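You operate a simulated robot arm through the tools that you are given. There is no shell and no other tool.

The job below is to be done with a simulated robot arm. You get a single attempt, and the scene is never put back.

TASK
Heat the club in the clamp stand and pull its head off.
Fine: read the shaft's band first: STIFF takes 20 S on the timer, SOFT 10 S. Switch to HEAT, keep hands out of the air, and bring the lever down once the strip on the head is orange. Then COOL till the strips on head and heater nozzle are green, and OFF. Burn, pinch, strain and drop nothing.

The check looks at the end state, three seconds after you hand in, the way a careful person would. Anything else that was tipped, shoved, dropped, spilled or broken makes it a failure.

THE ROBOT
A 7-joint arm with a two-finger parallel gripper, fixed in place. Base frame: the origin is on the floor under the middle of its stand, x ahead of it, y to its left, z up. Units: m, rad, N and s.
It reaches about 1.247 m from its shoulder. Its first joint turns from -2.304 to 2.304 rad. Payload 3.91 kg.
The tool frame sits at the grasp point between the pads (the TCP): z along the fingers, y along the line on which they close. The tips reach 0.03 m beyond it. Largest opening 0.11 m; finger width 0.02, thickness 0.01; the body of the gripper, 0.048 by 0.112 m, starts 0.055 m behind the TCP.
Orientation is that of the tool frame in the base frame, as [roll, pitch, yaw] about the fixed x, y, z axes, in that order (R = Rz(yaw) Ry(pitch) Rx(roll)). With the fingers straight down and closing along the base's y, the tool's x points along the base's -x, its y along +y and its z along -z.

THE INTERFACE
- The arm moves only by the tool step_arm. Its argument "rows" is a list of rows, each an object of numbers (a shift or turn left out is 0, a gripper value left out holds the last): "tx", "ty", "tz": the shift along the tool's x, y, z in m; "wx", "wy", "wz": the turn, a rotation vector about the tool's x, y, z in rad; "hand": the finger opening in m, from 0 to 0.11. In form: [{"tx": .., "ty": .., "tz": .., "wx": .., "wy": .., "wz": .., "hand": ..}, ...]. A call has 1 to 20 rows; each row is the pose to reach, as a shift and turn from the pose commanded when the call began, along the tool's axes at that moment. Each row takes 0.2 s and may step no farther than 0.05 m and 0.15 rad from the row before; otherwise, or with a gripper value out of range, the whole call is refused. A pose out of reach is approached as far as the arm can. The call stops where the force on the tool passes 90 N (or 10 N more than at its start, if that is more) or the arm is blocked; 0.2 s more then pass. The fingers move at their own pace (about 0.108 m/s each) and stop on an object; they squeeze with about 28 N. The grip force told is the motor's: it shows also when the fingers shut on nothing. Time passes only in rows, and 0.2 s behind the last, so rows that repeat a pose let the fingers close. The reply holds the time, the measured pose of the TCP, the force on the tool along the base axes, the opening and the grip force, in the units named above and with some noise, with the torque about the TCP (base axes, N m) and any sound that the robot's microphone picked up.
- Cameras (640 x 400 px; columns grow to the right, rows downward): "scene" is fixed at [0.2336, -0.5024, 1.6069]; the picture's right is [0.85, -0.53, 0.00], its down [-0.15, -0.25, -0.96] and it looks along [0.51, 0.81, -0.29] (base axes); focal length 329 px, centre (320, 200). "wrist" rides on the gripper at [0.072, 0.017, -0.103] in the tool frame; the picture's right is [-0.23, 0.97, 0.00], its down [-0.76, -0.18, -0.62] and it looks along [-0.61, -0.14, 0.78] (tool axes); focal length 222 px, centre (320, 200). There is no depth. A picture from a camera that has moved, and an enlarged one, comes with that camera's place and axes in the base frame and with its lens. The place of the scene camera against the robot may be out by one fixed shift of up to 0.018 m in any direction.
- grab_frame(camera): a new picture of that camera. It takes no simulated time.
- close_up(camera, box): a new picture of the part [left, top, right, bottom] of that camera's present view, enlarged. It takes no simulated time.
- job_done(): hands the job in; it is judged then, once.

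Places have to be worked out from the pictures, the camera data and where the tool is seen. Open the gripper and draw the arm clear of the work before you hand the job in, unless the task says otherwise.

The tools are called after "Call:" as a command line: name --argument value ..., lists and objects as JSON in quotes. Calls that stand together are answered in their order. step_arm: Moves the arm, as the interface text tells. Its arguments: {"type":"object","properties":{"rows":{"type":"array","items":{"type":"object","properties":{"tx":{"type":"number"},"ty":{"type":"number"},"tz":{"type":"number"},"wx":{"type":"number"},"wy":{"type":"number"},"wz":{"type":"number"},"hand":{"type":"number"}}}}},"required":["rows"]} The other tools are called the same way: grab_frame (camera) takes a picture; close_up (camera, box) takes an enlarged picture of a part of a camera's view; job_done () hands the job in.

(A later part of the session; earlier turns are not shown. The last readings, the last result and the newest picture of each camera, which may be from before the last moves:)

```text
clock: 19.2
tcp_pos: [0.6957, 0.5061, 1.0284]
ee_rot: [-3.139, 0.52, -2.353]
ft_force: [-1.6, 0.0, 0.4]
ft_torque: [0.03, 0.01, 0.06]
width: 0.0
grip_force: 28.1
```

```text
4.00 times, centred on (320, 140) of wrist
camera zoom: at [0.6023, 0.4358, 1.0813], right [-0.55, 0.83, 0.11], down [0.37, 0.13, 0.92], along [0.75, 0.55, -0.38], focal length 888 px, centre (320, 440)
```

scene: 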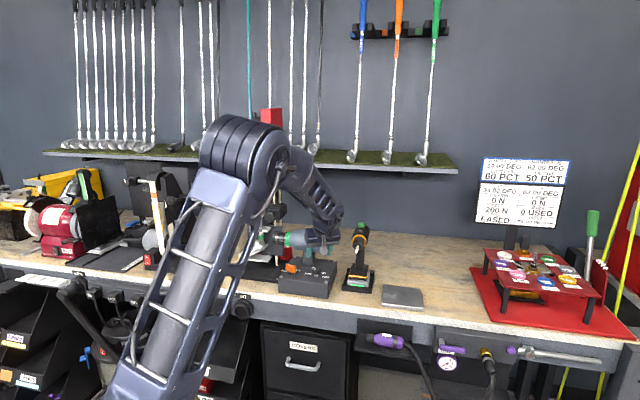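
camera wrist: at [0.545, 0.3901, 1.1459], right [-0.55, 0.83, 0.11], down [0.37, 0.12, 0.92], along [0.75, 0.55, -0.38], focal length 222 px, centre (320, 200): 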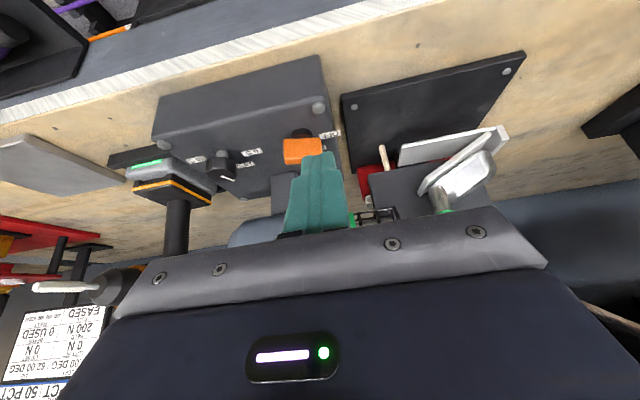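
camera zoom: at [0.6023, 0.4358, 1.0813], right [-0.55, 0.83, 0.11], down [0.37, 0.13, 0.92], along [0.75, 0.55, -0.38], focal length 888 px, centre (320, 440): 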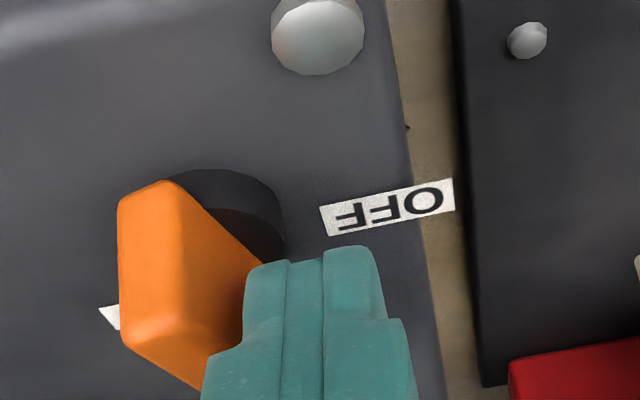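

Seen from the scene camera the paddle is now end-on, i.e. at about 64° in base, right on the COOL label, with about 1 N of force. I back the peg off, open the fingers and go to a pre-grasp straddling the paddle across its thickness.

Call:
step_arm --rows '[{"tx": 0.0069, "ty": 0.008, "tz": -0.004}, {"tx": 0.0069, "ty": 0.008, "tz": -0.044}, {"tx": 0.004, "ty": 0.0, "tz": -0.07, "wx": -0.04, "wz": -0.07, "hand": 0.03}, {"tx": 0.002, "ty": -0.018, "tz": -0.07, "wx": -0.1, "wz": -0.175, "hand": 0.06}, {"tx": -0.0013, "ty": -0.0316, "tz": -0.0666, "wx": -0.1665, "wz": -0.2907}, {"tx": -0.0013, "ty": -0.0316, "tz": -0.0666, "wx": -0.1665, "wz": -0.2907}]'

Call:
close_up --camera "wrist" --box '[224, 90, 416, 210]'

Call:
close_up --camera "scene" --box '[265, 240, 329, 280]'

```text
clock: 20.6
tcp_pos: [0.6948, 0.4609, 1.0861]
ee_rot: [-3.14, 0.518, -2.016]
ft_force: [-0.1, 0.1, -0.9]
ft_torque: [0.0, -0.03, -0.02]
width: 0.0598
grip_force: 0.0
```

```text
3.33 times, centred on (320, 150) of wrist
camera zoom: at [0.6303, 0.3645, 1.1396], right [-0.79, 0.6, 0.11], down [0.31, 0.24, 0.92], along [0.52, 0.76, -0.38], focal length 740 px, centre (320, 367)
```

zoom: 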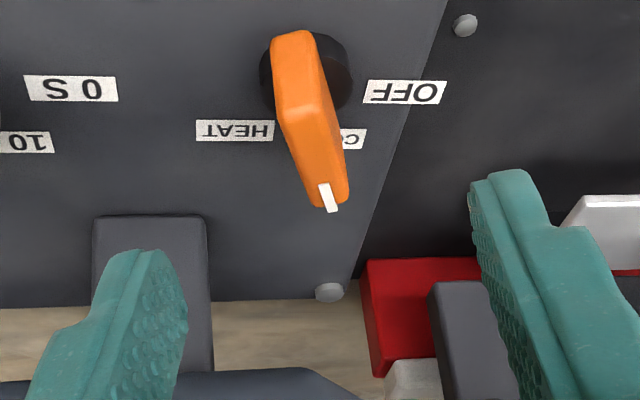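

```text
10.00 times, centred on (297, 260) of scene
camera zoom: at [0.2336, -0.5024, 1.6069], right [0.85, -0.53, 0.0], down [-0.15, -0.25, -0.96], along [0.51, 0.81, -0.29], focal length 3289 px, centre (550, -400)
```

zoom: 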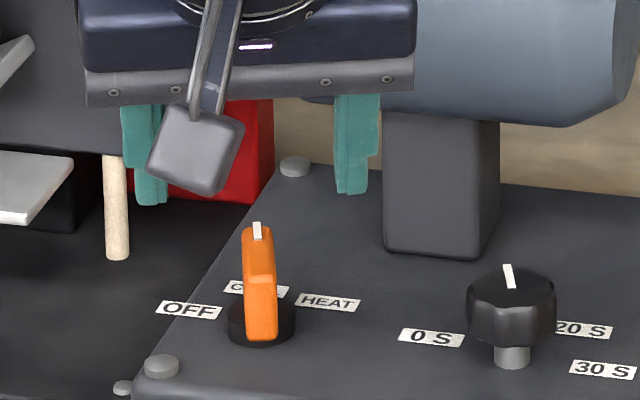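

The switch rests on COOL (mark between OFF and HEAT labels), the timer on 10 S. I judge the paddle centre at (0.712, 0.496) and lower the open fingers around it in two stages.

Call:
step_arm --rows '[{"tx": 0.002, "tz": 0.025}, {"tx": 0.0035, "ty": -0.0005, "tz": 0.045}, {"tx": 0.0035, "ty": -0.0005, "tz": 0.045}]'

Call:
close_up --camera "wrist" --box '[224, 90, 416, 210]'

```text
clock: 21.4
tcp_pos: [0.7042, 0.4772, 1.0462]
ee_rot: [3.142, 0.519, -2.017]
ft_force: [-0.1, -0.2, -0.3]
ft_torque: [0.01, -0.02, 0.0]
width: 0.0598
grip_force: 0.0
```

```text
3.33 times, centred on (320, 150) of wrist
camera zoom: at [0.6397, 0.3813, 1.0998], right [-0.79, 0.6, 0.11], down [0.31, 0.24, 0.92], along [0.52, 0.76, -0.38], focal length 740 px, centre (320, 367)
```

zoom: 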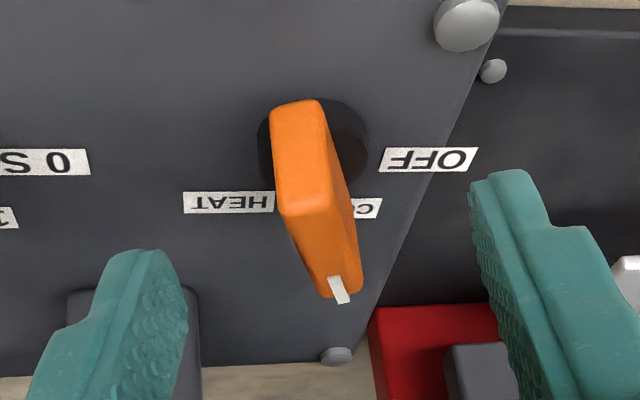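

The paddle is centred between the fingers and parallel to the pads. I go down the last 22 mm and close on it.

Call:
step_arm --rows '[{"tx": 0.0007, "tz": 0.012}, {"tx": 0.0014, "tz": 0.0224}, {"tx": 0.0014, "tz": 0.0224, "hand": 0.05}, {"tx": 0.0014, "tz": 0.0224, "hand": 0.03}, {"tx": 0.0014, "tz": 0.0224, "hand": 0.015}, {"tx": 0.0014, "tz": 0.0224, "hand": 0.005}, {"tx": 0.0014, "tz": 0.0224, "hand": 0.005}]'

Call:
close_up --camera "wrist" --box '[224, 90, 416, 210]'

Call:
close_up --camera "scene" --box '[235, 215, 331, 275]'

```text
clock: 23.0
tcp_pos: [0.7085, 0.4865, 1.0255]
ee_rot: [-3.14, 0.517, -2.019]
ft_force: [7.3, -2.7, -0.5]
ft_torque: [0.14, 0.02, -0.13]
width: 0.0122
grip_force: 45.5
```

```text
3.33 times, centred on (320, 150) of wrist
camera zoom: at [0.6447, 0.3901, 1.0791], right [-0.79, 0.6, 0.11], down [0.31, 0.24, 0.92], along [0.53, 0.76, -0.38], focal length 740 px, centre (320, 367)
```

zoom: 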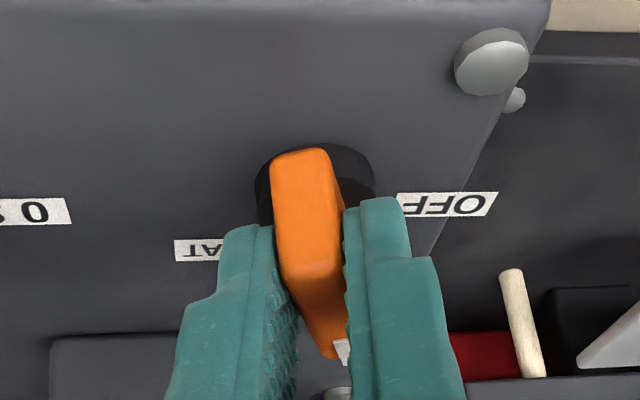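

```text
6.67 times, centred on (283, 245) of scene
camera zoom: at [0.2336, -0.5024, 1.6069], right [0.85, -0.53, 0.0], down [-0.15, -0.25, -0.96], along [0.51, 0.81, -0.29], focal length 2192 px, centre (567, -100)
```

zoom: 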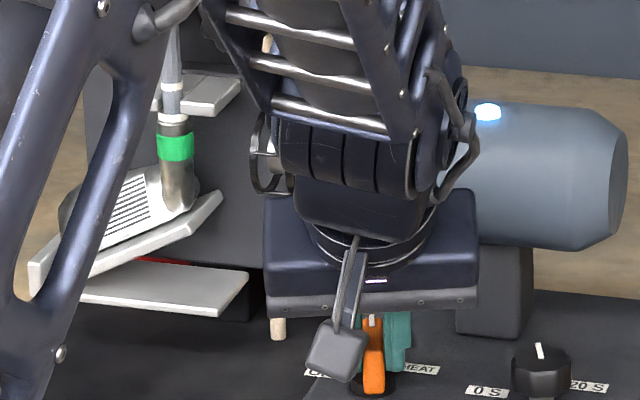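

The paddle is held (12 mm) and a blue lamp on the heater shows COOL is on. Timer is at 10 S, the head strip and nozzle ring are green, and my hand is well outside the nozzle's air. I now turn the switch clockwise to HEAT.

Call:
step_arm --rows '[{"tx": -0.0001, "ty": 0.0014, "tz": 0.0001, "wx": 0.0692, "wz": 0.1217}, {"tx": -0.0004, "ty": 0.0028, "tz": 0.0003, "wx": 0.1384, "wz": 0.2434}, {"tx": -0.0009, "ty": 0.0042, "tz": 0.0005, "wx": 0.2076, "wz": 0.3651}, {"tx": -0.0014, "ty": 0.0054, "tz": 0.0008, "wx": 0.2768, "wz": 0.4868}, {"tx": -0.0022, "ty": 0.0064, "tz": 0.0013, "wx": 0.346, "wz": 0.6085}, {"tx": -0.003, "ty": 0.0074, "tz": 0.0018, "wx": 0.4152, "wz": 0.7302}, {"tx": -0.0035, "ty": 0.0079, "tz": 0.002, "wx": 0.4548, "wz": 0.7998}]'

Call:
close_up --camera "wrist" --box '[224, 90, 416, 210]'

Call:
close_up --camera "scene" --box '[235, 215, 331, 275]'

```text
clock: 24.6
tcp_pos: [0.6997, 0.4982, 1.0258]
ee_rot: [3.137, 0.523, -2.938]
ft_force: [-12.9, 51.0, 8.0]
ft_torque: [0.94, -0.98, 0.98]
width: 0.0117
grip_force: 45.3
```

```text
3.33 times, centred on (320, 150) of wrist
camera zoom: at [0.5845, 0.4909, 1.0793], right [-0.01, 0.99, 0.12], down [0.38, -0.11, 0.92], along [0.93, 0.05, -0.38], focal length 740 px, centre (320, 367)
```

zoom: 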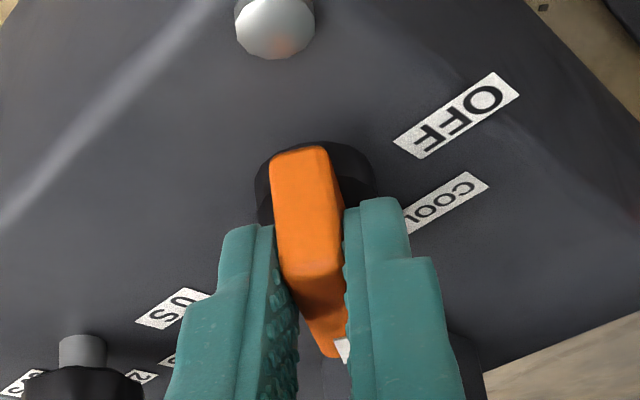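

```text
6.67 times, centred on (283, 245) of scene
camera zoom: at [0.2336, -0.5024, 1.6069], right [0.85, -0.53, 0.0], down [-0.15, -0.25, -0.96], along [0.51, 0.81, -0.29], focal length 2192 px, centre (567, -100)
```

zoom: 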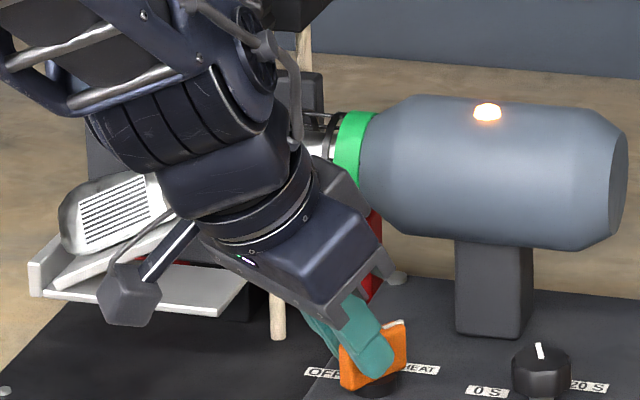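

The heater's lamp is orange, so HEAT is on; there is some side force on the paddle, so I release at once and draw straight back along the fingers.

Call:
step_arm --rows '[{"hand": 0.03}, {"hand": 0.05}, {"tz": -0.03}, {"tz": -0.07}, {"tz": -0.11}]'

Call:
close_up --camera "scene" --box '[235, 215, 331, 275]'

Call:
close_up --camera "wrist" --box '[224, 50, 480, 210]'

```text
clock: 25.8
tcp_pos: [0.6485, 0.4837, 1.1197]
ee_rot: [3.141, 0.517, -2.939]
ft_force: [0.6, 1.7, -0.4]
ft_torque: [-0.03, -0.02, -0.03]
width: 0.0501
grip_force: 0.1
```

```text
6.67 times, centred on (283, 245) of scene
camera zoom: at [0.2336, -0.5024, 1.6069], right [0.85, -0.53, 0.0], down [-0.15, -0.25, -0.96], along [0.51, 0.81, -0.29], focal length 2192 px, centre (567, -100)
```

zoom: 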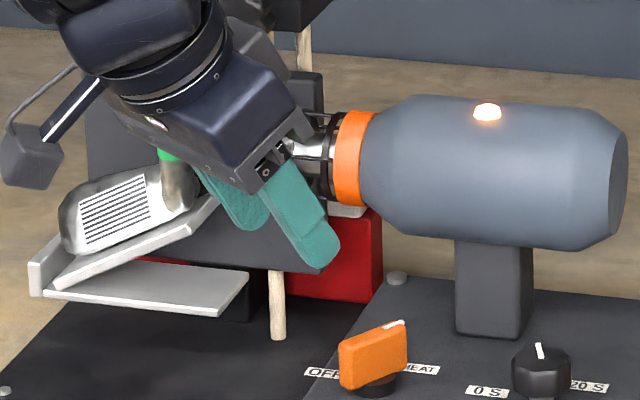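

```text
2.50 times, centred on (352, 130) of wrist
camera zoom: at [0.5338, 0.4776, 1.1736], right [0.0, 0.99, 0.11], down [0.38, -0.1, 0.92], along [0.92, 0.04, -0.38], focal length 555 px, centre (240, 375)
```

zoom: 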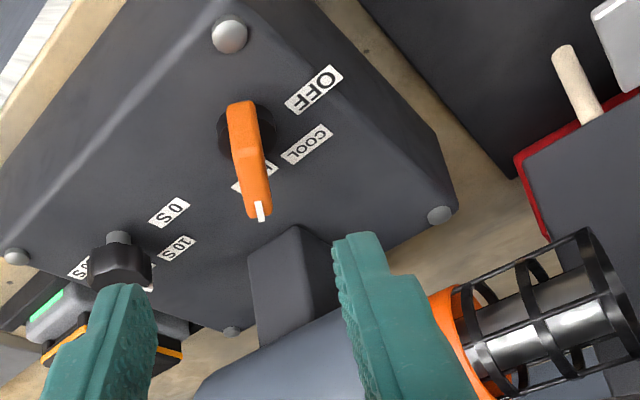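

HEAT is on: nozzle ring is orange, the head strip is still green. I go up and over to a waiting place above the lever handle, closing the fingers on the way and staying in front of the air stream.

Call:
step_arm --rows '[{"tx": -0.0167, "ty": 0.0101, "tz": -0.0411, "wx": -0.0189, "wy": 0.0628, "wz": -0.0713, "hand": 0.03}, {"tx": -0.0264, "ty": 0.0305, "tz": -0.0813, "wx": -0.0378, "wy": 0.1255, "wz": -0.1425, "hand": 0.0}, {"tx": -0.0321, "ty": 0.057, "tz": -0.1212, "wx": -0.0566, "wy": 0.1883, "wz": -0.2138}, {"tx": -0.0335, "ty": 0.0875, "tz": -0.1584, "wx": -0.0755, "wy": 0.251, "wz": -0.285}, {"tx": -0.0328, "ty": 0.118, "tz": -0.1916, "wx": -0.0944, "wy": 0.3138, "wz": -0.3563}, {"tx": -0.0288, "ty": 0.1506, "tz": -0.2218, "wx": -0.1133, "wy": 0.3765, "wz": -0.4275}, {"tx": -0.0194, "ty": 0.1832, "tz": -0.2424, "wx": -0.1321, "wy": 0.4393, "wz": -0.4988}, {"tx": -0.0094, "ty": 0.2035, "tz": -0.2481, "wx": -0.151, "wy": 0.502, "wz": -0.57}]'

Call:
grab_frame --camera "wrist"

Call:
grab_frame --camera "scene"

Call:
close_up --camera "scene" --box '[190, 180, 318, 260]'

Call:
close_up --camera "wrist" --box '[192, 100, 448, 260]'

```text
clock: 27.6
tcp_pos: [0.4932, 0.6587, 1.3423]
ee_rot: [-3.141, 0.002, -2.355]
ft_force: [0.0, -1.0, -0.2]
ft_torque: [0.04, -0.02, 0.0]
width: 0.0
grip_force: 28.4
```

```text
taken
camera wrist: at [0.4309, 0.6186, 1.4452], right [-0.53, 0.85, 0.0], down [0.66, 0.41, 0.62], along [0.53, 0.33, -0.78], focal length 222 px, centre (320, 200)
```

wrist: 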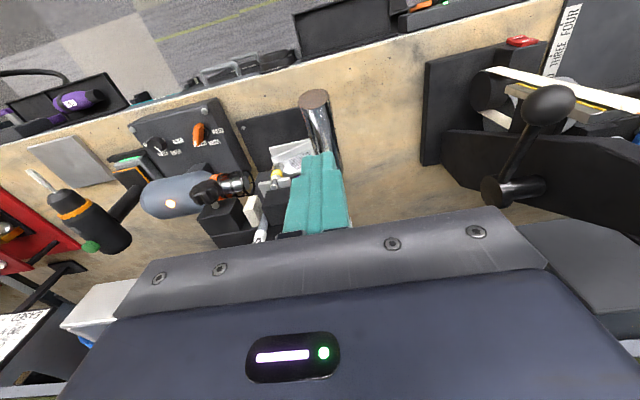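

```text
taken
```

scene: 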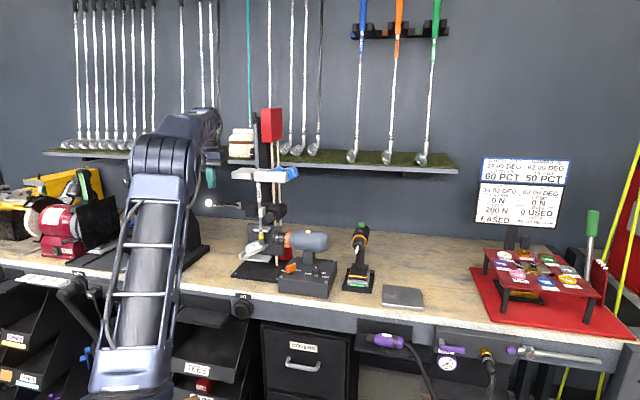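

```text
5.00 times, centred on (254, 220) of scene
camera zoom: at [0.2336, -0.5024, 1.6069], right [0.85, -0.53, 0.0], down [-0.15, -0.25, -0.96], along [0.51, 0.81, -0.29], focal length 1644 px, centre (650, 100)
```

zoom: 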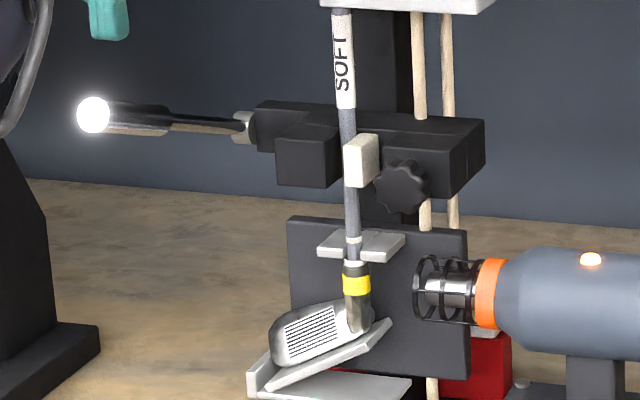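

```text
2.50 times, centred on (320, 180) of wrist
camera zoom: at [0.4309, 0.6186, 1.4452], right [-0.53, 0.85, 0.0], down [0.66, 0.41, 0.62], along [0.53, 0.33, -0.78], focal length 555 px, centre (320, 250)
```

zoom: 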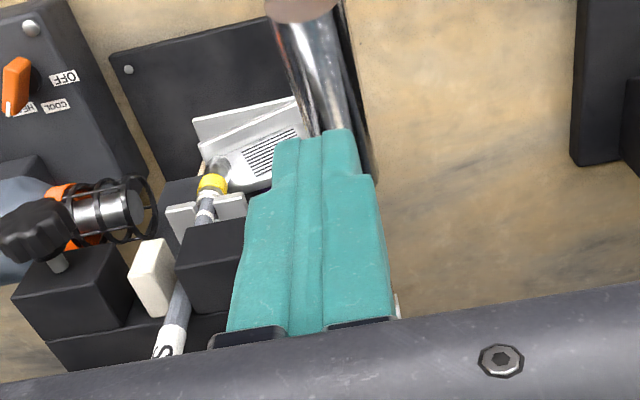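

The head strip is yellow now and the peg sits right above the handle axis (within about 3 mm). I lower to about 1 cm above the handle and check the strip again.

Call:
step_arm --rows '[{"tz": 0.015}, {"tz": 0.029}]'

Call:
close_up --camera "scene" --box '[190, 180, 318, 260]'

Call:
close_up --camera "wrist" --box '[192, 80, 448, 240]'

```text
clock: 28.2
tcp_pos: [0.4953, 0.6587, 1.3124]
ee_rot: [3.141, 0.003, -2.356]
ft_force: [0.7, -0.2, -0.1]
ft_torque: [0.01, 0.02, 0.0]
width: 0.0
grip_force: 28.3
```

```text
5.00 times, centred on (254, 220) of scene
camera zoom: at [0.2336, -0.5024, 1.6069], right [0.85, -0.53, 0.0], down [-0.15, -0.25, -0.96], along [0.51, 0.81, -0.29], focal length 1644 px, centre (650, 100)
```

zoom: 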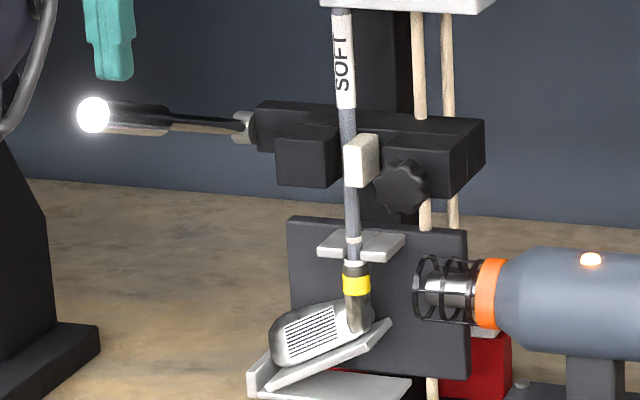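

```text
2.50 times, centred on (320, 160) of wrist
camera zoom: at [0.4311, 0.6182, 1.4154], right [-0.53, 0.85, 0.0], down [0.66, 0.41, 0.63], along [0.53, 0.33, -0.78], focal length 555 px, centre (320, 300)
```

zoom: 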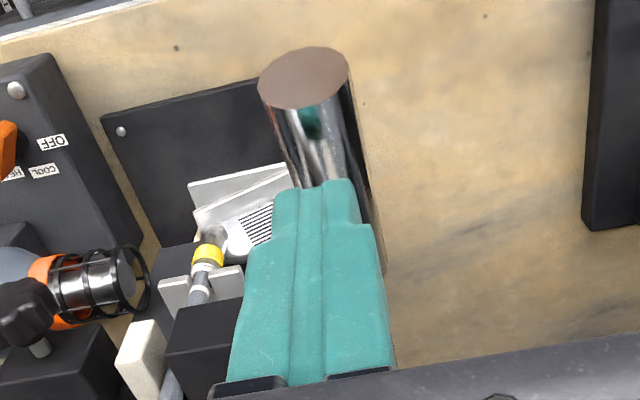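

The strip is still yellow. I shift 3 mm to centre on the handle and wait a little, then look again.

Call:
step_arm --rows '[{"ty": 0.003}, {"ty": 0.003}, {"ty": 0.003}]'

Call:
close_up --camera "scene" --box '[190, 180, 318, 260]'

```text
clock: 29.0
tcp_pos: [0.4917, 0.6585, 1.3125]
ee_rot: [3.141, 0.003, -2.356]
ft_force: [-0.3, 0.0, 0.6]
ft_torque: [-0.03, 0.0, 0.02]
width: 0.0
grip_force: 27.7
```

```text
5.00 times, centred on (254, 220) of scene
camera zoom: at [0.2336, -0.5024, 1.6069], right [0.85, -0.53, 0.0], down [-0.15, -0.25, -0.96], along [0.51, 0.81, -0.29], focal length 1644 px, centre (650, 100)
```

zoom: 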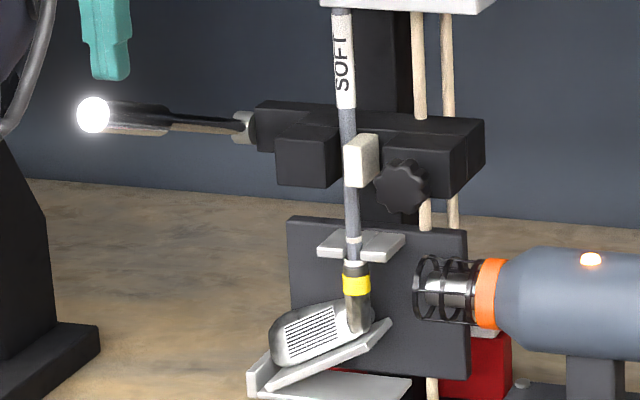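

Still yellow at 29.0 s. I keep waiting above the handle and check again.

Call:
step_arm --rows '[{"tz": 0.0}, {"tz": 0.0}, {"tz": 0.0}]'

Call:
close_up --camera "scene" --box '[190, 180, 318, 260]'

```text
clock: 29.8
tcp_pos: [0.4922, 0.66, 1.3135]
ee_rot: [-3.142, 0.004, -2.356]
ft_force: [0.5, 0.0, 0.1]
ft_torque: [-0.04, 0.02, -0.01]
width: 0.0
grip_force: 28.4
```

```text
5.00 times, centred on (254, 220) of scene
camera zoom: at [0.2336, -0.5024, 1.6069], right [0.85, -0.53, 0.0], down [-0.15, -0.25, -0.96], along [0.51, 0.81, -0.29], focal length 1644 px, centre (650, 100)
```

zoom: 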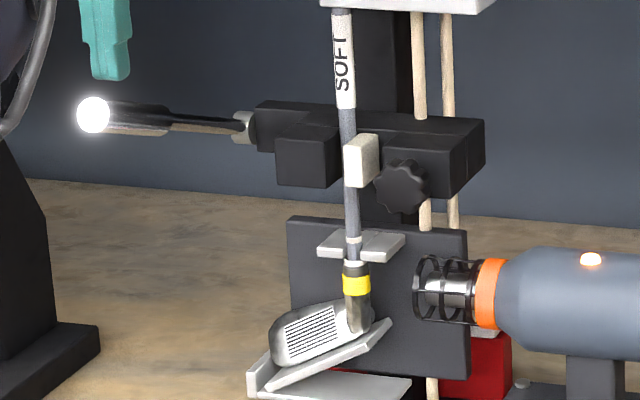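

Still yellow at 29.8 s, heater still on. I wait on in short steps.

Call:
step_arm --rows '[{"tz": 0.0}, {"tz": 0.0}, {"tz": 0.0}]'

Call:
close_up --camera "scene" --box '[190, 180, 318, 260]'

```text
clock: 30.6
tcp_pos: [0.4914, 0.6597, 1.3137]
ee_rot: [-3.141, 0.003, -2.357]
ft_force: [-0.2, -0.5, -0.1]
ft_torque: [0.02, -0.02, -0.02]
width: 0.0001
grip_force: 27.6
```

```text
5.00 times, centred on (254, 220) of scene
camera zoom: at [0.2336, -0.5024, 1.6069], right [0.85, -0.53, 0.0], down [-0.15, -0.25, -0.96], along [0.51, 0.81, -0.29], focal length 1644 px, centre (650, 100)
```

zoom: 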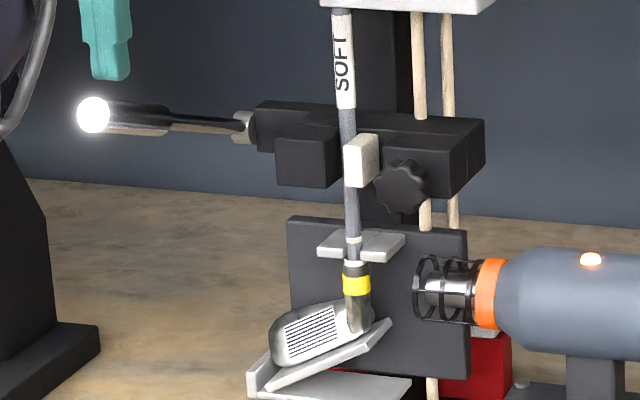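

Still yellow at 30.6 s. I wait further.

Call:
step_arm --rows '[{"tz": 0.0}, {"tz": 0.0}, {"tz": 0.0}]'

Call:
close_up --camera "scene" --box '[190, 180, 318, 260]'

```text
clock: 31.4
tcp_pos: [0.4915, 0.6602, 1.3124]
ee_rot: [-3.14, 0.005, -2.356]
ft_force: [0.1, 0.3, -0.7]
ft_torque: [0.01, -0.03, -0.01]
width: 0.0001
grip_force: 27.7
```

```text
5.00 times, centred on (254, 220) of scene
camera zoom: at [0.2336, -0.5024, 1.6069], right [0.85, -0.53, 0.0], down [-0.15, -0.25, -0.96], along [0.51, 0.81, -0.29], focal length 1644 px, centre (650, 100)
```

zoom: 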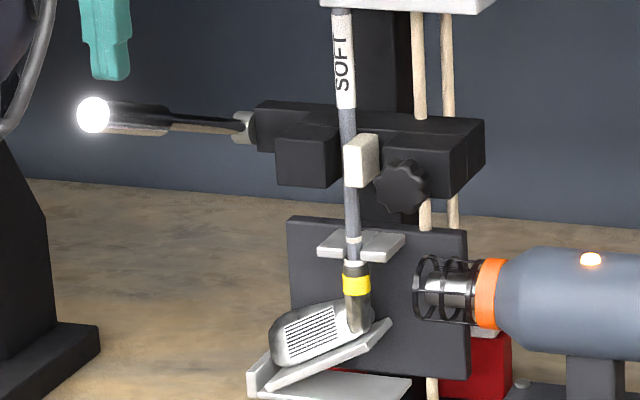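

Still yellow at 31.4 s; the lamp stays orange. I continue the wait.

Call:
step_arm --rows '[{"tz": 0.0}, {"tz": 0.0}, {"tz": 0.0}]'

Call:
close_up --camera "scene" --box '[190, 180, 318, 260]'

```text
clock: 32.2
tcp_pos: [0.4927, 0.6594, 1.3128]
ee_rot: [-3.141, 0.004, -2.357]
ft_force: [0.1, 0.3, -1.5]
ft_torque: [-0.01, -0.01, -0.02]
width: 0.0
grip_force: 28.0
```

```text
5.00 times, centred on (254, 220) of scene
camera zoom: at [0.2336, -0.5024, 1.6069], right [0.85, -0.53, 0.0], down [-0.15, -0.25, -0.96], along [0.51, 0.81, -0.29], focal length 1644 px, centre (650, 100)
```

zoom: 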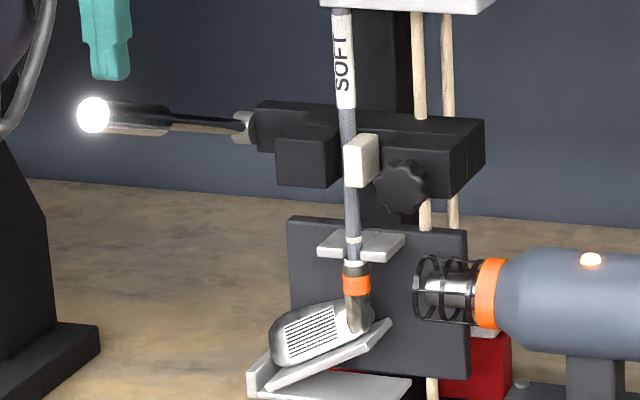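

The strip on the head is orange. I bring the lever down now, following its arc in smooth steps.

Call:
step_arm --rows '[{"tx": -0.002, "tz": 0.009}, {"tx": -0.0005, "tz": 0.02}, {"tx": 0.0028, "tz": 0.032}, {"tx": 0.0051, "tz": 0.044}, {"tx": 0.0066, "tz": 0.056}, {"tx": 0.0072, "tz": 0.068}]'

Call:
close_up --camera "scene" --box '[190, 180, 318, 260]'

Call:
close_up --camera "wrist" --box '[192, 60, 448, 220]'

```text
clock: 33.6
tcp_pos: [0.4887, 0.6568, 1.244]
ee_rot: [-3.141, 0.003, -2.355]
ft_force: [-1.0, 0.6, 3.2]
ft_torque: [0.0, 0.05, 0.01]
width: 0.0
grip_force: 28.6
```

```text
5.00 times, centred on (254, 220) of scene
camera zoom: at [0.2336, -0.5024, 1.6069], right [0.85, -0.53, 0.0], down [-0.15, -0.25, -0.96], along [0.51, 0.81, -0.29], focal length 1644 px, centre (650, 100)
```

zoom: 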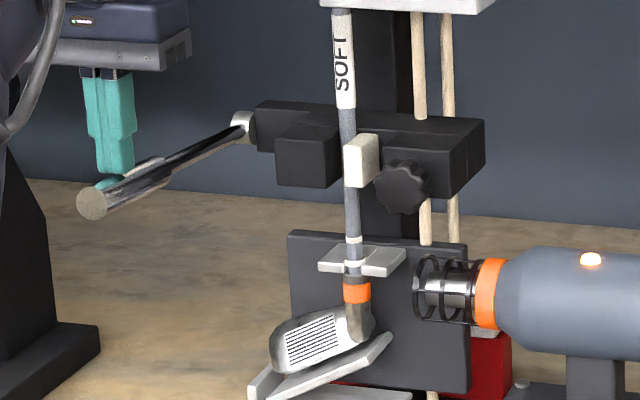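

```text
2.50 times, centred on (320, 140) of wrist
camera zoom: at [0.4252, 0.6162, 1.3471], right [-0.53, 0.85, 0.0], down [0.66, 0.41, 0.63], along [0.53, 0.33, -0.78], focal length 555 px, centre (320, 350)
```

zoom: 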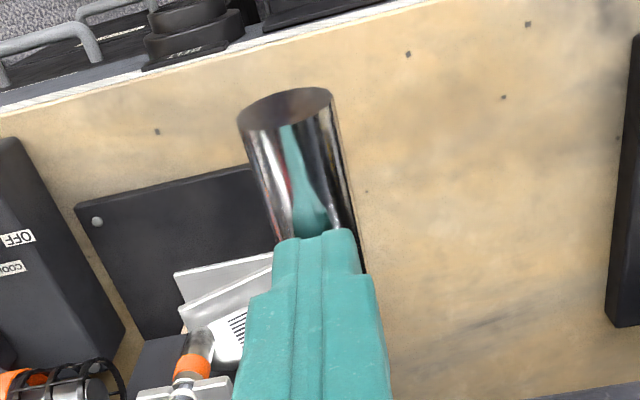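

The lever moves easily (3 N) and the head slides down with the plate. I continue down the arc.

Call:
step_arm --rows '[{"tx": 0.0, "tz": 0.012}, {"tx": -0.001, "tz": 0.024}, {"tx": -0.003, "tz": 0.036}, {"tx": -0.0056, "tz": 0.048}]'

Call:
close_up --camera "scene" --box '[190, 180, 318, 260]'

Call:
close_up --camera "wrist" --box '[192, 60, 448, 220]'

```text
clock: 34.6
tcp_pos: [0.4923, 0.6609, 1.1944]
ee_rot: [-3.141, 0.003, -2.356]
ft_force: [-0.7, 0.4, 2.4]
ft_torque: [-0.02, 0.03, -0.03]
width: 0.0
grip_force: 27.8
```

```text
5.00 times, centred on (254, 220) of scene
camera zoom: at [0.2336, -0.5024, 1.6069], right [0.85, -0.53, 0.0], down [-0.15, -0.25, -0.96], along [0.51, 0.81, -0.29], focal length 1644 px, centre (650, 100)
```

zoom: 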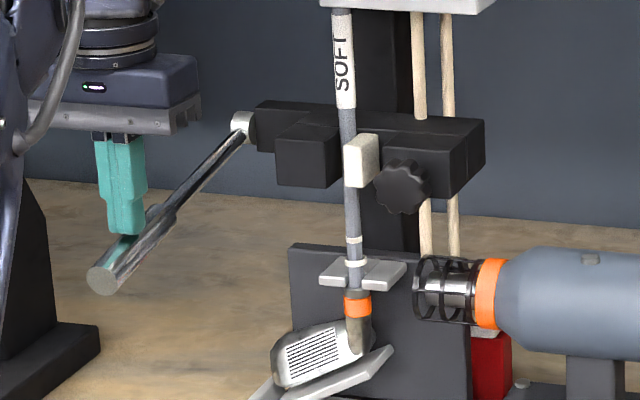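

```text
2.50 times, centred on (320, 140) of wrist
camera zoom: at [0.4297, 0.6207, 1.298], right [-0.53, 0.85, 0.0], down [0.66, 0.41, 0.63], along [0.53, 0.33, -0.78], focal length 555 px, centre (320, 350)
```

zoom: 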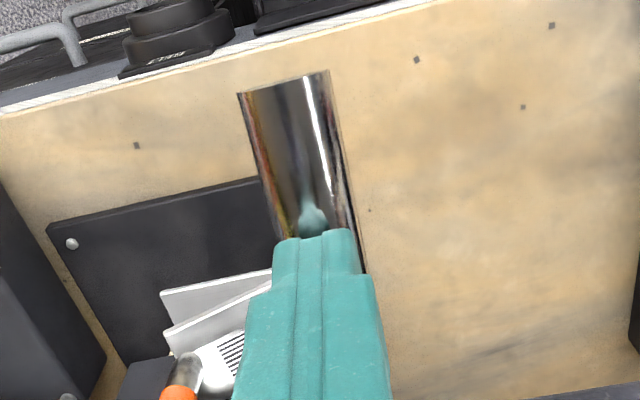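

Only about 3 N; the heater lamp has gone off with the timer and the head keeps moving down the shaft. I continue down the arc.

Call:
step_arm --rows '[{"tx": -0.0038, "tz": 0.0118}, {"tx": -0.0082, "tz": 0.0238}, {"tx": -0.014, "tz": 0.0358}]'

Call:
close_up --camera "scene" --box '[190, 190, 318, 270]'

Call:
close_up --camera "wrist" --box '[192, 80, 448, 240]'

```text
clock: 35.4
tcp_pos: [0.5028, 0.6704, 1.1609]
ee_rot: [-3.141, 0.002, -2.356]
ft_force: [-1.5, -1.2, 2.4]
ft_torque: [0.0, 0.04, 0.04]
width: 0.0
grip_force: 27.9
```

```text
5.00 times, centred on (254, 230) of scene
camera zoom: at [0.2336, -0.5024, 1.6069], right [0.85, -0.53, 0.0], down [-0.15, -0.25, -0.96], along [0.51, 0.81, -0.29], focal length 1644 px, centre (650, 50)
```

zoom: 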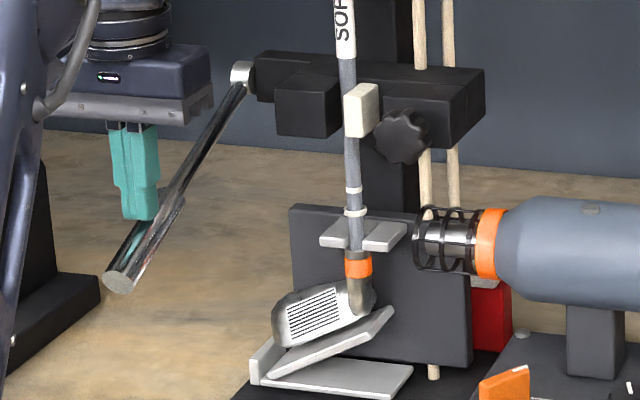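

```text
2.50 times, centred on (320, 160) of wrist
camera zoom: at [0.4392, 0.6303, 1.2639], right [-0.53, 0.85, 0.0], down [0.66, 0.41, 0.63], along [0.53, 0.33, -0.78], focal length 555 px, centre (320, 300)
```

zoom: 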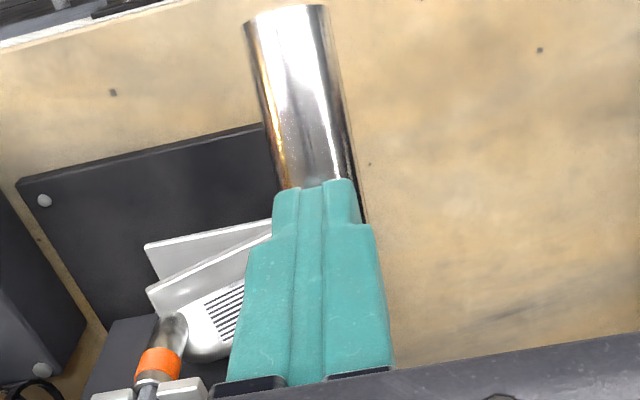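

Still free-moving; the head is about 26 mm down. I keep following the arc.

Call:
step_arm --rows '[{"tx": -0.0065, "tz": 0.011}, {"tx": -0.0128, "tz": 0.021}, {"tx": -0.0221, "tz": 0.0327}]'

Call:
close_up --camera "scene" --box '[190, 190, 318, 270]'

Call:
close_up --camera "wrist" --box '[192, 80, 448, 240]'

```text
clock: 36.3
tcp_pos: [0.5133, 0.6847, 1.1387]
ee_rot: [3.14, 0.007, -2.352]
ft_force: [-13.7, -19.2, 35.5]
ft_torque: [-0.52, -0.05, 0.3]
width: 0.0002
grip_force: 28.1
stopped in row 3: the force on the tool passed its limit at 97 N (the readings are from after the stop); the commanded pose is now the measured one
```

```text
5.00 times, centred on (254, 230) of scene
camera zoom: at [0.2336, -0.5024, 1.6069], right [0.85, -0.53, 0.0], down [-0.15, -0.25, -0.96], along [0.51, 0.81, -0.29], focal length 1644 px, centre (650, 50)
```

zoom: 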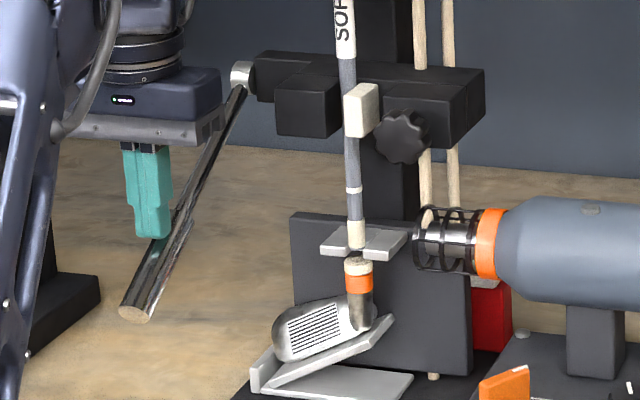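

```text
2.50 times, centred on (320, 160) of wrist
camera zoom: at [0.4507, 0.6434, 1.2412], right [-0.53, 0.85, 0.0], down [0.66, 0.41, 0.63], along [0.53, 0.34, -0.78], focal length 555 px, centre (320, 300)
```

zoom: 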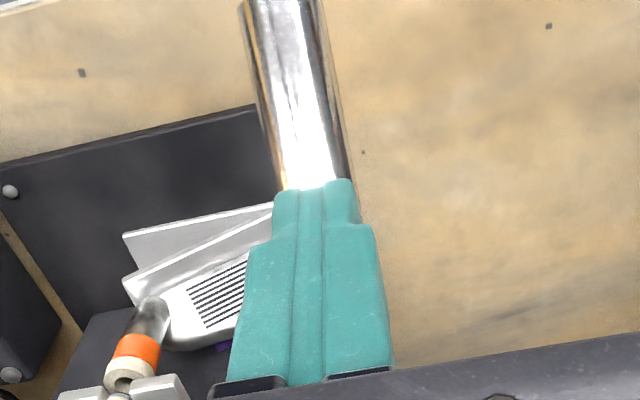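

The head has come off: the shaft's end is clear above the hosel and the head sits on the catch plate; the lever is at its stop. I ease the pressure off gently and see whether the lever stays down.

Call:
step_arm --rows '[{"tx": 0.002, "tz": -0.004}, {"tx": 0.006, "tz": -0.012}]'

Call:
close_up --camera "scene" --box '[190, 190, 318, 270]'

```text
clock: 36.9
tcp_pos: [0.51, 0.68, 1.1447]
ee_rot: [-3.141, 0.0, -2.353]
ft_force: [-0.1, 0.8, -0.2]
ft_torque: [-0.02, 0.01, 0.0]
width: 0.0
grip_force: 28.3
```

```text
5.00 times, centred on (254, 230) of scene
camera zoom: at [0.2336, -0.5024, 1.6069], right [0.85, -0.53, 0.0], down [-0.15, -0.25, -0.96], along [0.51, 0.81, -0.29], focal length 1644 px, centre (650, 50)
```

zoom: 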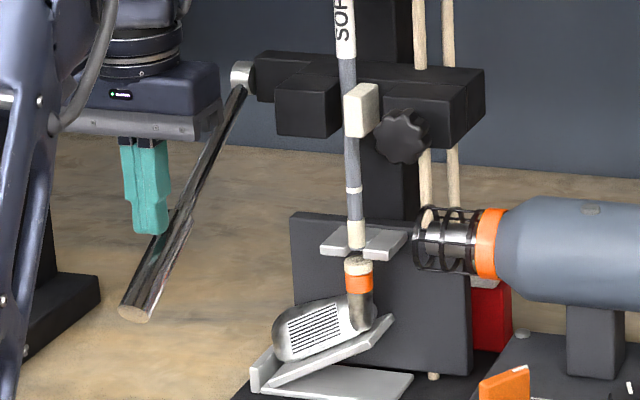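

The lever and the head stay put without load. I leave the lever and go back in front of the bench parts to the switch, taking the pose from which I released it at HEAT, fingers open to 50 mm.

Call:
step_arm --rows '[{"tx": 0.015, "tz": -0.03}, {"tx": 0.03, "ty": -0.01, "tz": -0.06, "wx": 0.0211, "wy": -0.0703, "wz": 0.0798}, {"tx": 0.035, "ty": -0.045, "tz": -0.075, "wx": 0.0423, "wy": -0.1406, "wz": 0.1596}, {"tx": 0.038, "ty": -0.085, "tz": -0.075, "wx": 0.0634, "wy": -0.2108, "wz": 0.2394}, {"tx": 0.04, "ty": -0.125, "tz": -0.06, "wx": 0.0846, "wy": -0.2811, "wz": 0.3192, "hand": 0.03}, {"tx": 0.041, "ty": -0.165, "tz": -0.035, "wx": 0.1057, "wy": -0.3514, "wz": 0.399, "hand": 0.05}, {"tx": 0.0416, "ty": -0.203, "tz": -0.005, "wx": 0.1284, "wy": -0.4267, "wz": 0.4845, "hand": 0.05}, {"tx": 0.0416, "ty": -0.2366, "tz": 0.025, "wx": 0.151, "wy": -0.502, "wz": 0.57, "hand": 0.05}]'

Call:
close_up --camera "wrist" --box '[224, 50, 480, 210]'

Call:
close_up --camera "scene" --box '[220, 205, 332, 275]'

```text
clock: 38.7
tcp_pos: [0.6493, 0.4841, 1.1189]
ee_rot: [3.138, 0.519, -2.94]
ft_force: [-0.3, 0.2, -0.2]
ft_torque: [0.0, -0.01, -0.02]
width: 0.0499
grip_force: 0.0
```

```text
2.50 times, centred on (352, 130) of wrist
camera zoom: at [0.5356, 0.4777, 1.1727], right [0.0, 0.99, 0.12], down [0.38, -0.11, 0.92], along [0.93, 0.05, -0.38], focal length 555 px, centre (240, 375)
```

zoom: 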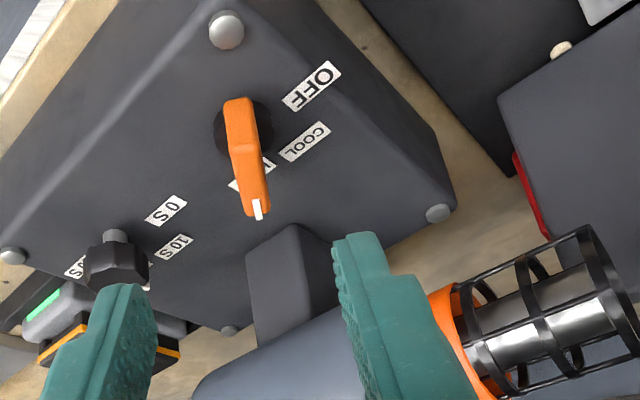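

```text
5.71 times, centred on (276, 240) of scene
camera zoom: at [0.2336, -0.5024, 1.6069], right [0.85, -0.53, 0.0], down [-0.15, -0.25, -0.96], along [0.51, 0.81, -0.29], focal length 1879 px, centre (571, -29)
```

zoom: 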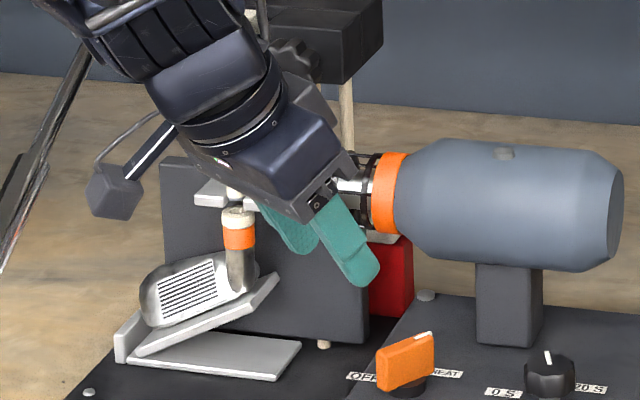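

Head is resting on the plate, fully off the shaft. The load during the HEAT turn tells me the true switch pivot is near (0.716, 0.502). I lower onto the paddle with that correction, stopping short to check.

Call:
step_arm --rows '[{"tx": -0.001, "ty": 0.002, "tz": 0.035}, {"tx": -0.002, "ty": 0.004, "tz": 0.065}, {"tx": -0.003, "ty": 0.0042, "tz": 0.087}, {"tx": -0.003, "ty": 0.0042, "tz": 0.087}]'

Call:
close_up --camera "wrist" --box '[224, 90, 416, 210]'

```text
clock: 39.7
tcp_pos: [0.6943, 0.4988, 1.0478]
ee_rot: [3.14, 0.519, -2.938]
ft_force: [-0.9, 0.2, -0.5]
ft_torque: [-0.03, -0.03, -0.02]
width: 0.0503
grip_force: 0.1
```

```text
3.33 times, centred on (320, 150) of wrist
camera zoom: at [0.5801, 0.4914, 1.1007], right [0.0, 0.99, 0.11], down [0.38, -0.1, 0.92], along [0.92, 0.05, -0.38], focal length 740 px, centre (320, 367)
```

zoom: 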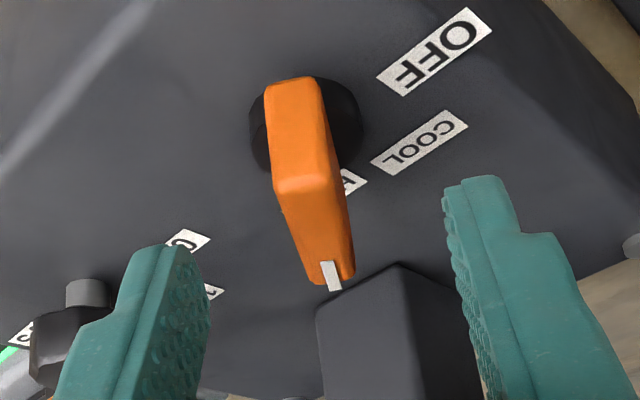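

The paddle is centred between the pads. I go the last 25 mm and close on it.

Call:
step_arm --rows '[{"tz": 0.012, "wx": 0.0174, "wz": 0.0304}, {"tz": 0.024, "wx": 0.0174, "wz": 0.0304}, {"tz": 0.024, "wx": 0.0174, "wz": 0.0304, "hand": 0.03}, {"tz": 0.024, "wx": 0.0174, "wz": 0.0304, "hand": 0.015}, {"tz": 0.024, "wx": 0.0174, "wz": 0.0304, "hand": 0.005}, {"tz": 0.024, "wx": 0.0174, "wz": 0.0304, "hand": 0.005}]'

Call:
close_up --camera "wrist" --box '[224, 90, 416, 210]'

```text
clock: 41.1
tcp_pos: [0.7056, 0.5008, 1.0255]
ee_rot: [3.14, 0.521, -2.973]
ft_force: [0.3, -1.8, -0.4]
ft_torque: [-0.14, -0.36, 0.2]
width: 0.012
grip_force: 44.9
```

```text
3.33 times, centred on (320, 150) of wrist
camera zoom: at [0.5905, 0.4973, 1.0798], right [0.03, 0.99, 0.11], down [0.38, -0.12, 0.92], along [0.93, 0.01, -0.38], focal length 740 px, centre (320, 367)
```

zoom: 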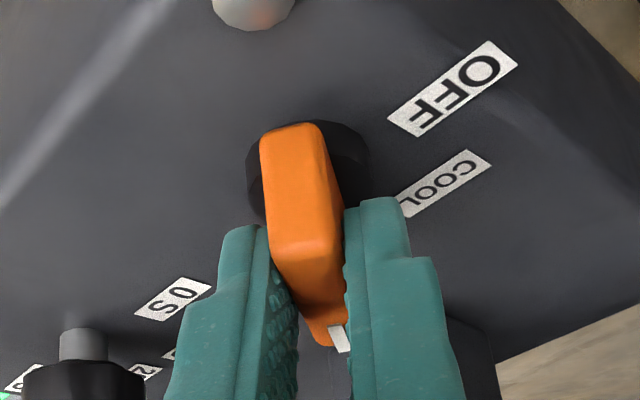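

The paddle is held with little side load. I turn it counter-clockwise about its pivot to COOL.

Call:
step_arm --rows '[{"tx": 0.0, "ty": -0.0016, "tz": 0.0, "wx": -0.0697, "wz": -0.1214}, {"tx": -0.0004, "ty": -0.003, "tz": 0.0002, "wx": -0.1394, "wz": -0.2428}, {"tx": -0.0008, "ty": -0.0043, "tz": 0.0005, "wx": -0.2091, "wz": -0.3643}, {"tx": -0.0013, "ty": -0.0055, "tz": 0.0008, "wx": -0.2788, "wz": -0.4857}, {"tx": -0.0021, "ty": -0.0068, "tz": 0.0012, "wx": -0.3485, "wz": -0.6071}, {"tx": -0.0031, "ty": -0.0078, "tz": 0.0018, "wx": -0.4182, "wz": -0.7285}, {"tx": -0.0039, "ty": -0.0087, "tz": 0.0021, "wx": -0.4729, "wz": -0.8239}]'

Call:
close_up --camera "wrist" --box '[224, 90, 416, 210]'

Call:
close_up --camera "scene" --box '[220, 205, 332, 275]'

```text
clock: 42.7
tcp_pos: [0.7118, 0.492, 1.026]
ee_rot: [3.14, 0.522, -2.023]
ft_force: [16.9, 1.7, 3.8]
ft_torque: [0.57, -0.94, -0.18]
width: 0.0119
grip_force: 44.9
```

```text
3.33 times, centred on (320, 150) of wrist
camera zoom: at [0.6474, 0.3956, 1.0797], right [-0.79, 0.6, 0.12], down [0.31, 0.24, 0.92], along [0.53, 0.76, -0.37], focal length 740 px, centre (320, 367)
```

zoom: 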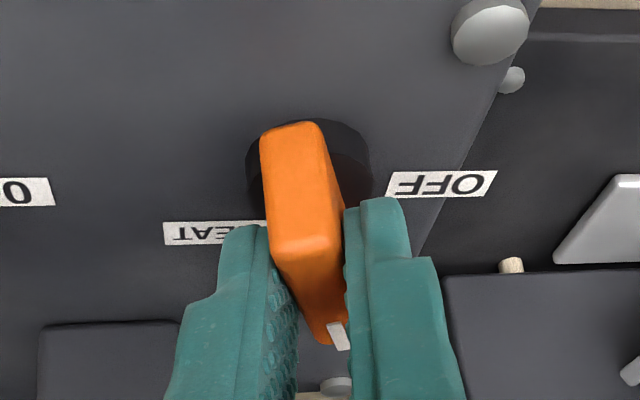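

```text
5.71 times, centred on (276, 240) of scene
camera zoom: at [0.2336, -0.5024, 1.6069], right [0.85, -0.53, 0.0], down [-0.15, -0.25, -0.96], along [0.51, 0.81, -0.29], focal length 1879 px, centre (571, -29)
```

zoom: 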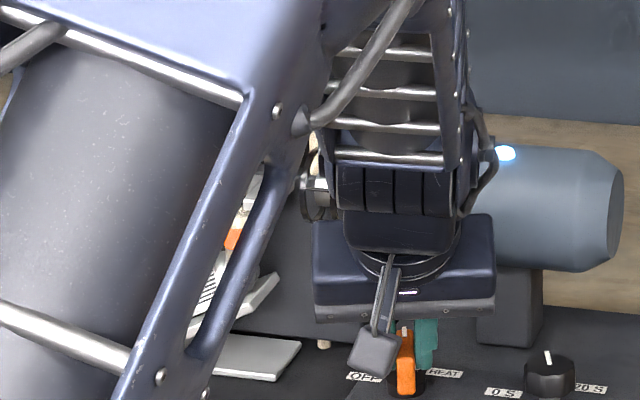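

The blue lamp shows COOL is running. I release the paddle, draw back, close the fingers and square up to watch the strips from a safe place in front.

Call:
step_arm --rows '[{"hand": 0.03}, {"hand": 0.05}, {"tz": -0.03}, {"tz": -0.07}, {"tz": -0.11}, {"tz": -0.15, "hand": 0.0}, {"tz": -0.185, "wx": -0.0, "hand": 0.0}]'

Call:
grab_frame --camera "wrist"

Call:
close_up --camera "scene" --box '[220, 205, 332, 275]'

```text
clock: 44.3
tcp_pos: [0.6723, 0.4096, 1.1862]
ee_rot: [3.139, 0.522, -2.025]
ft_force: [-0.4, -0.3, -1.0]
ft_torque: [0.0, 0.0, 0.02]
width: 0.0
grip_force: 28.3
```

```text
taken
camera wrist: at [0.6081, 0.3136, 1.2394], right [-0.79, 0.6, 0.12], down [0.31, 0.24, 0.92], along [0.53, 0.76, -0.38], focal length 222 px, centre (320, 200)
```

wrist: 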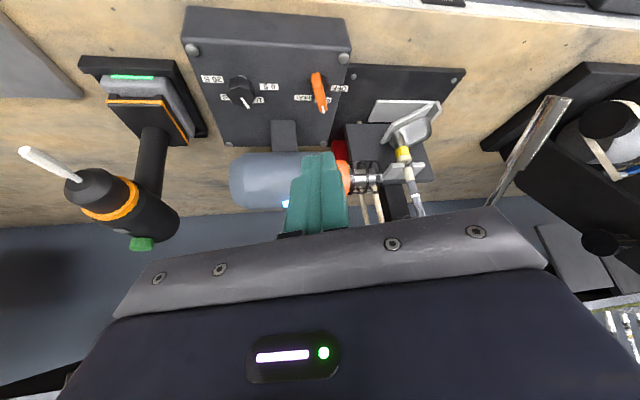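

```text
5.71 times, centred on (276, 240) of scene
camera zoom: at [0.2336, -0.5024, 1.6069], right [0.85, -0.53, 0.0], down [-0.15, -0.25, -0.96], along [0.51, 0.81, -0.29], focal length 1879 px, centre (571, -29)
```

zoom: 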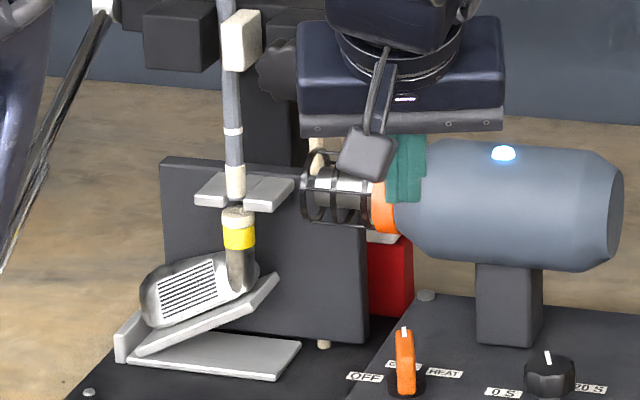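

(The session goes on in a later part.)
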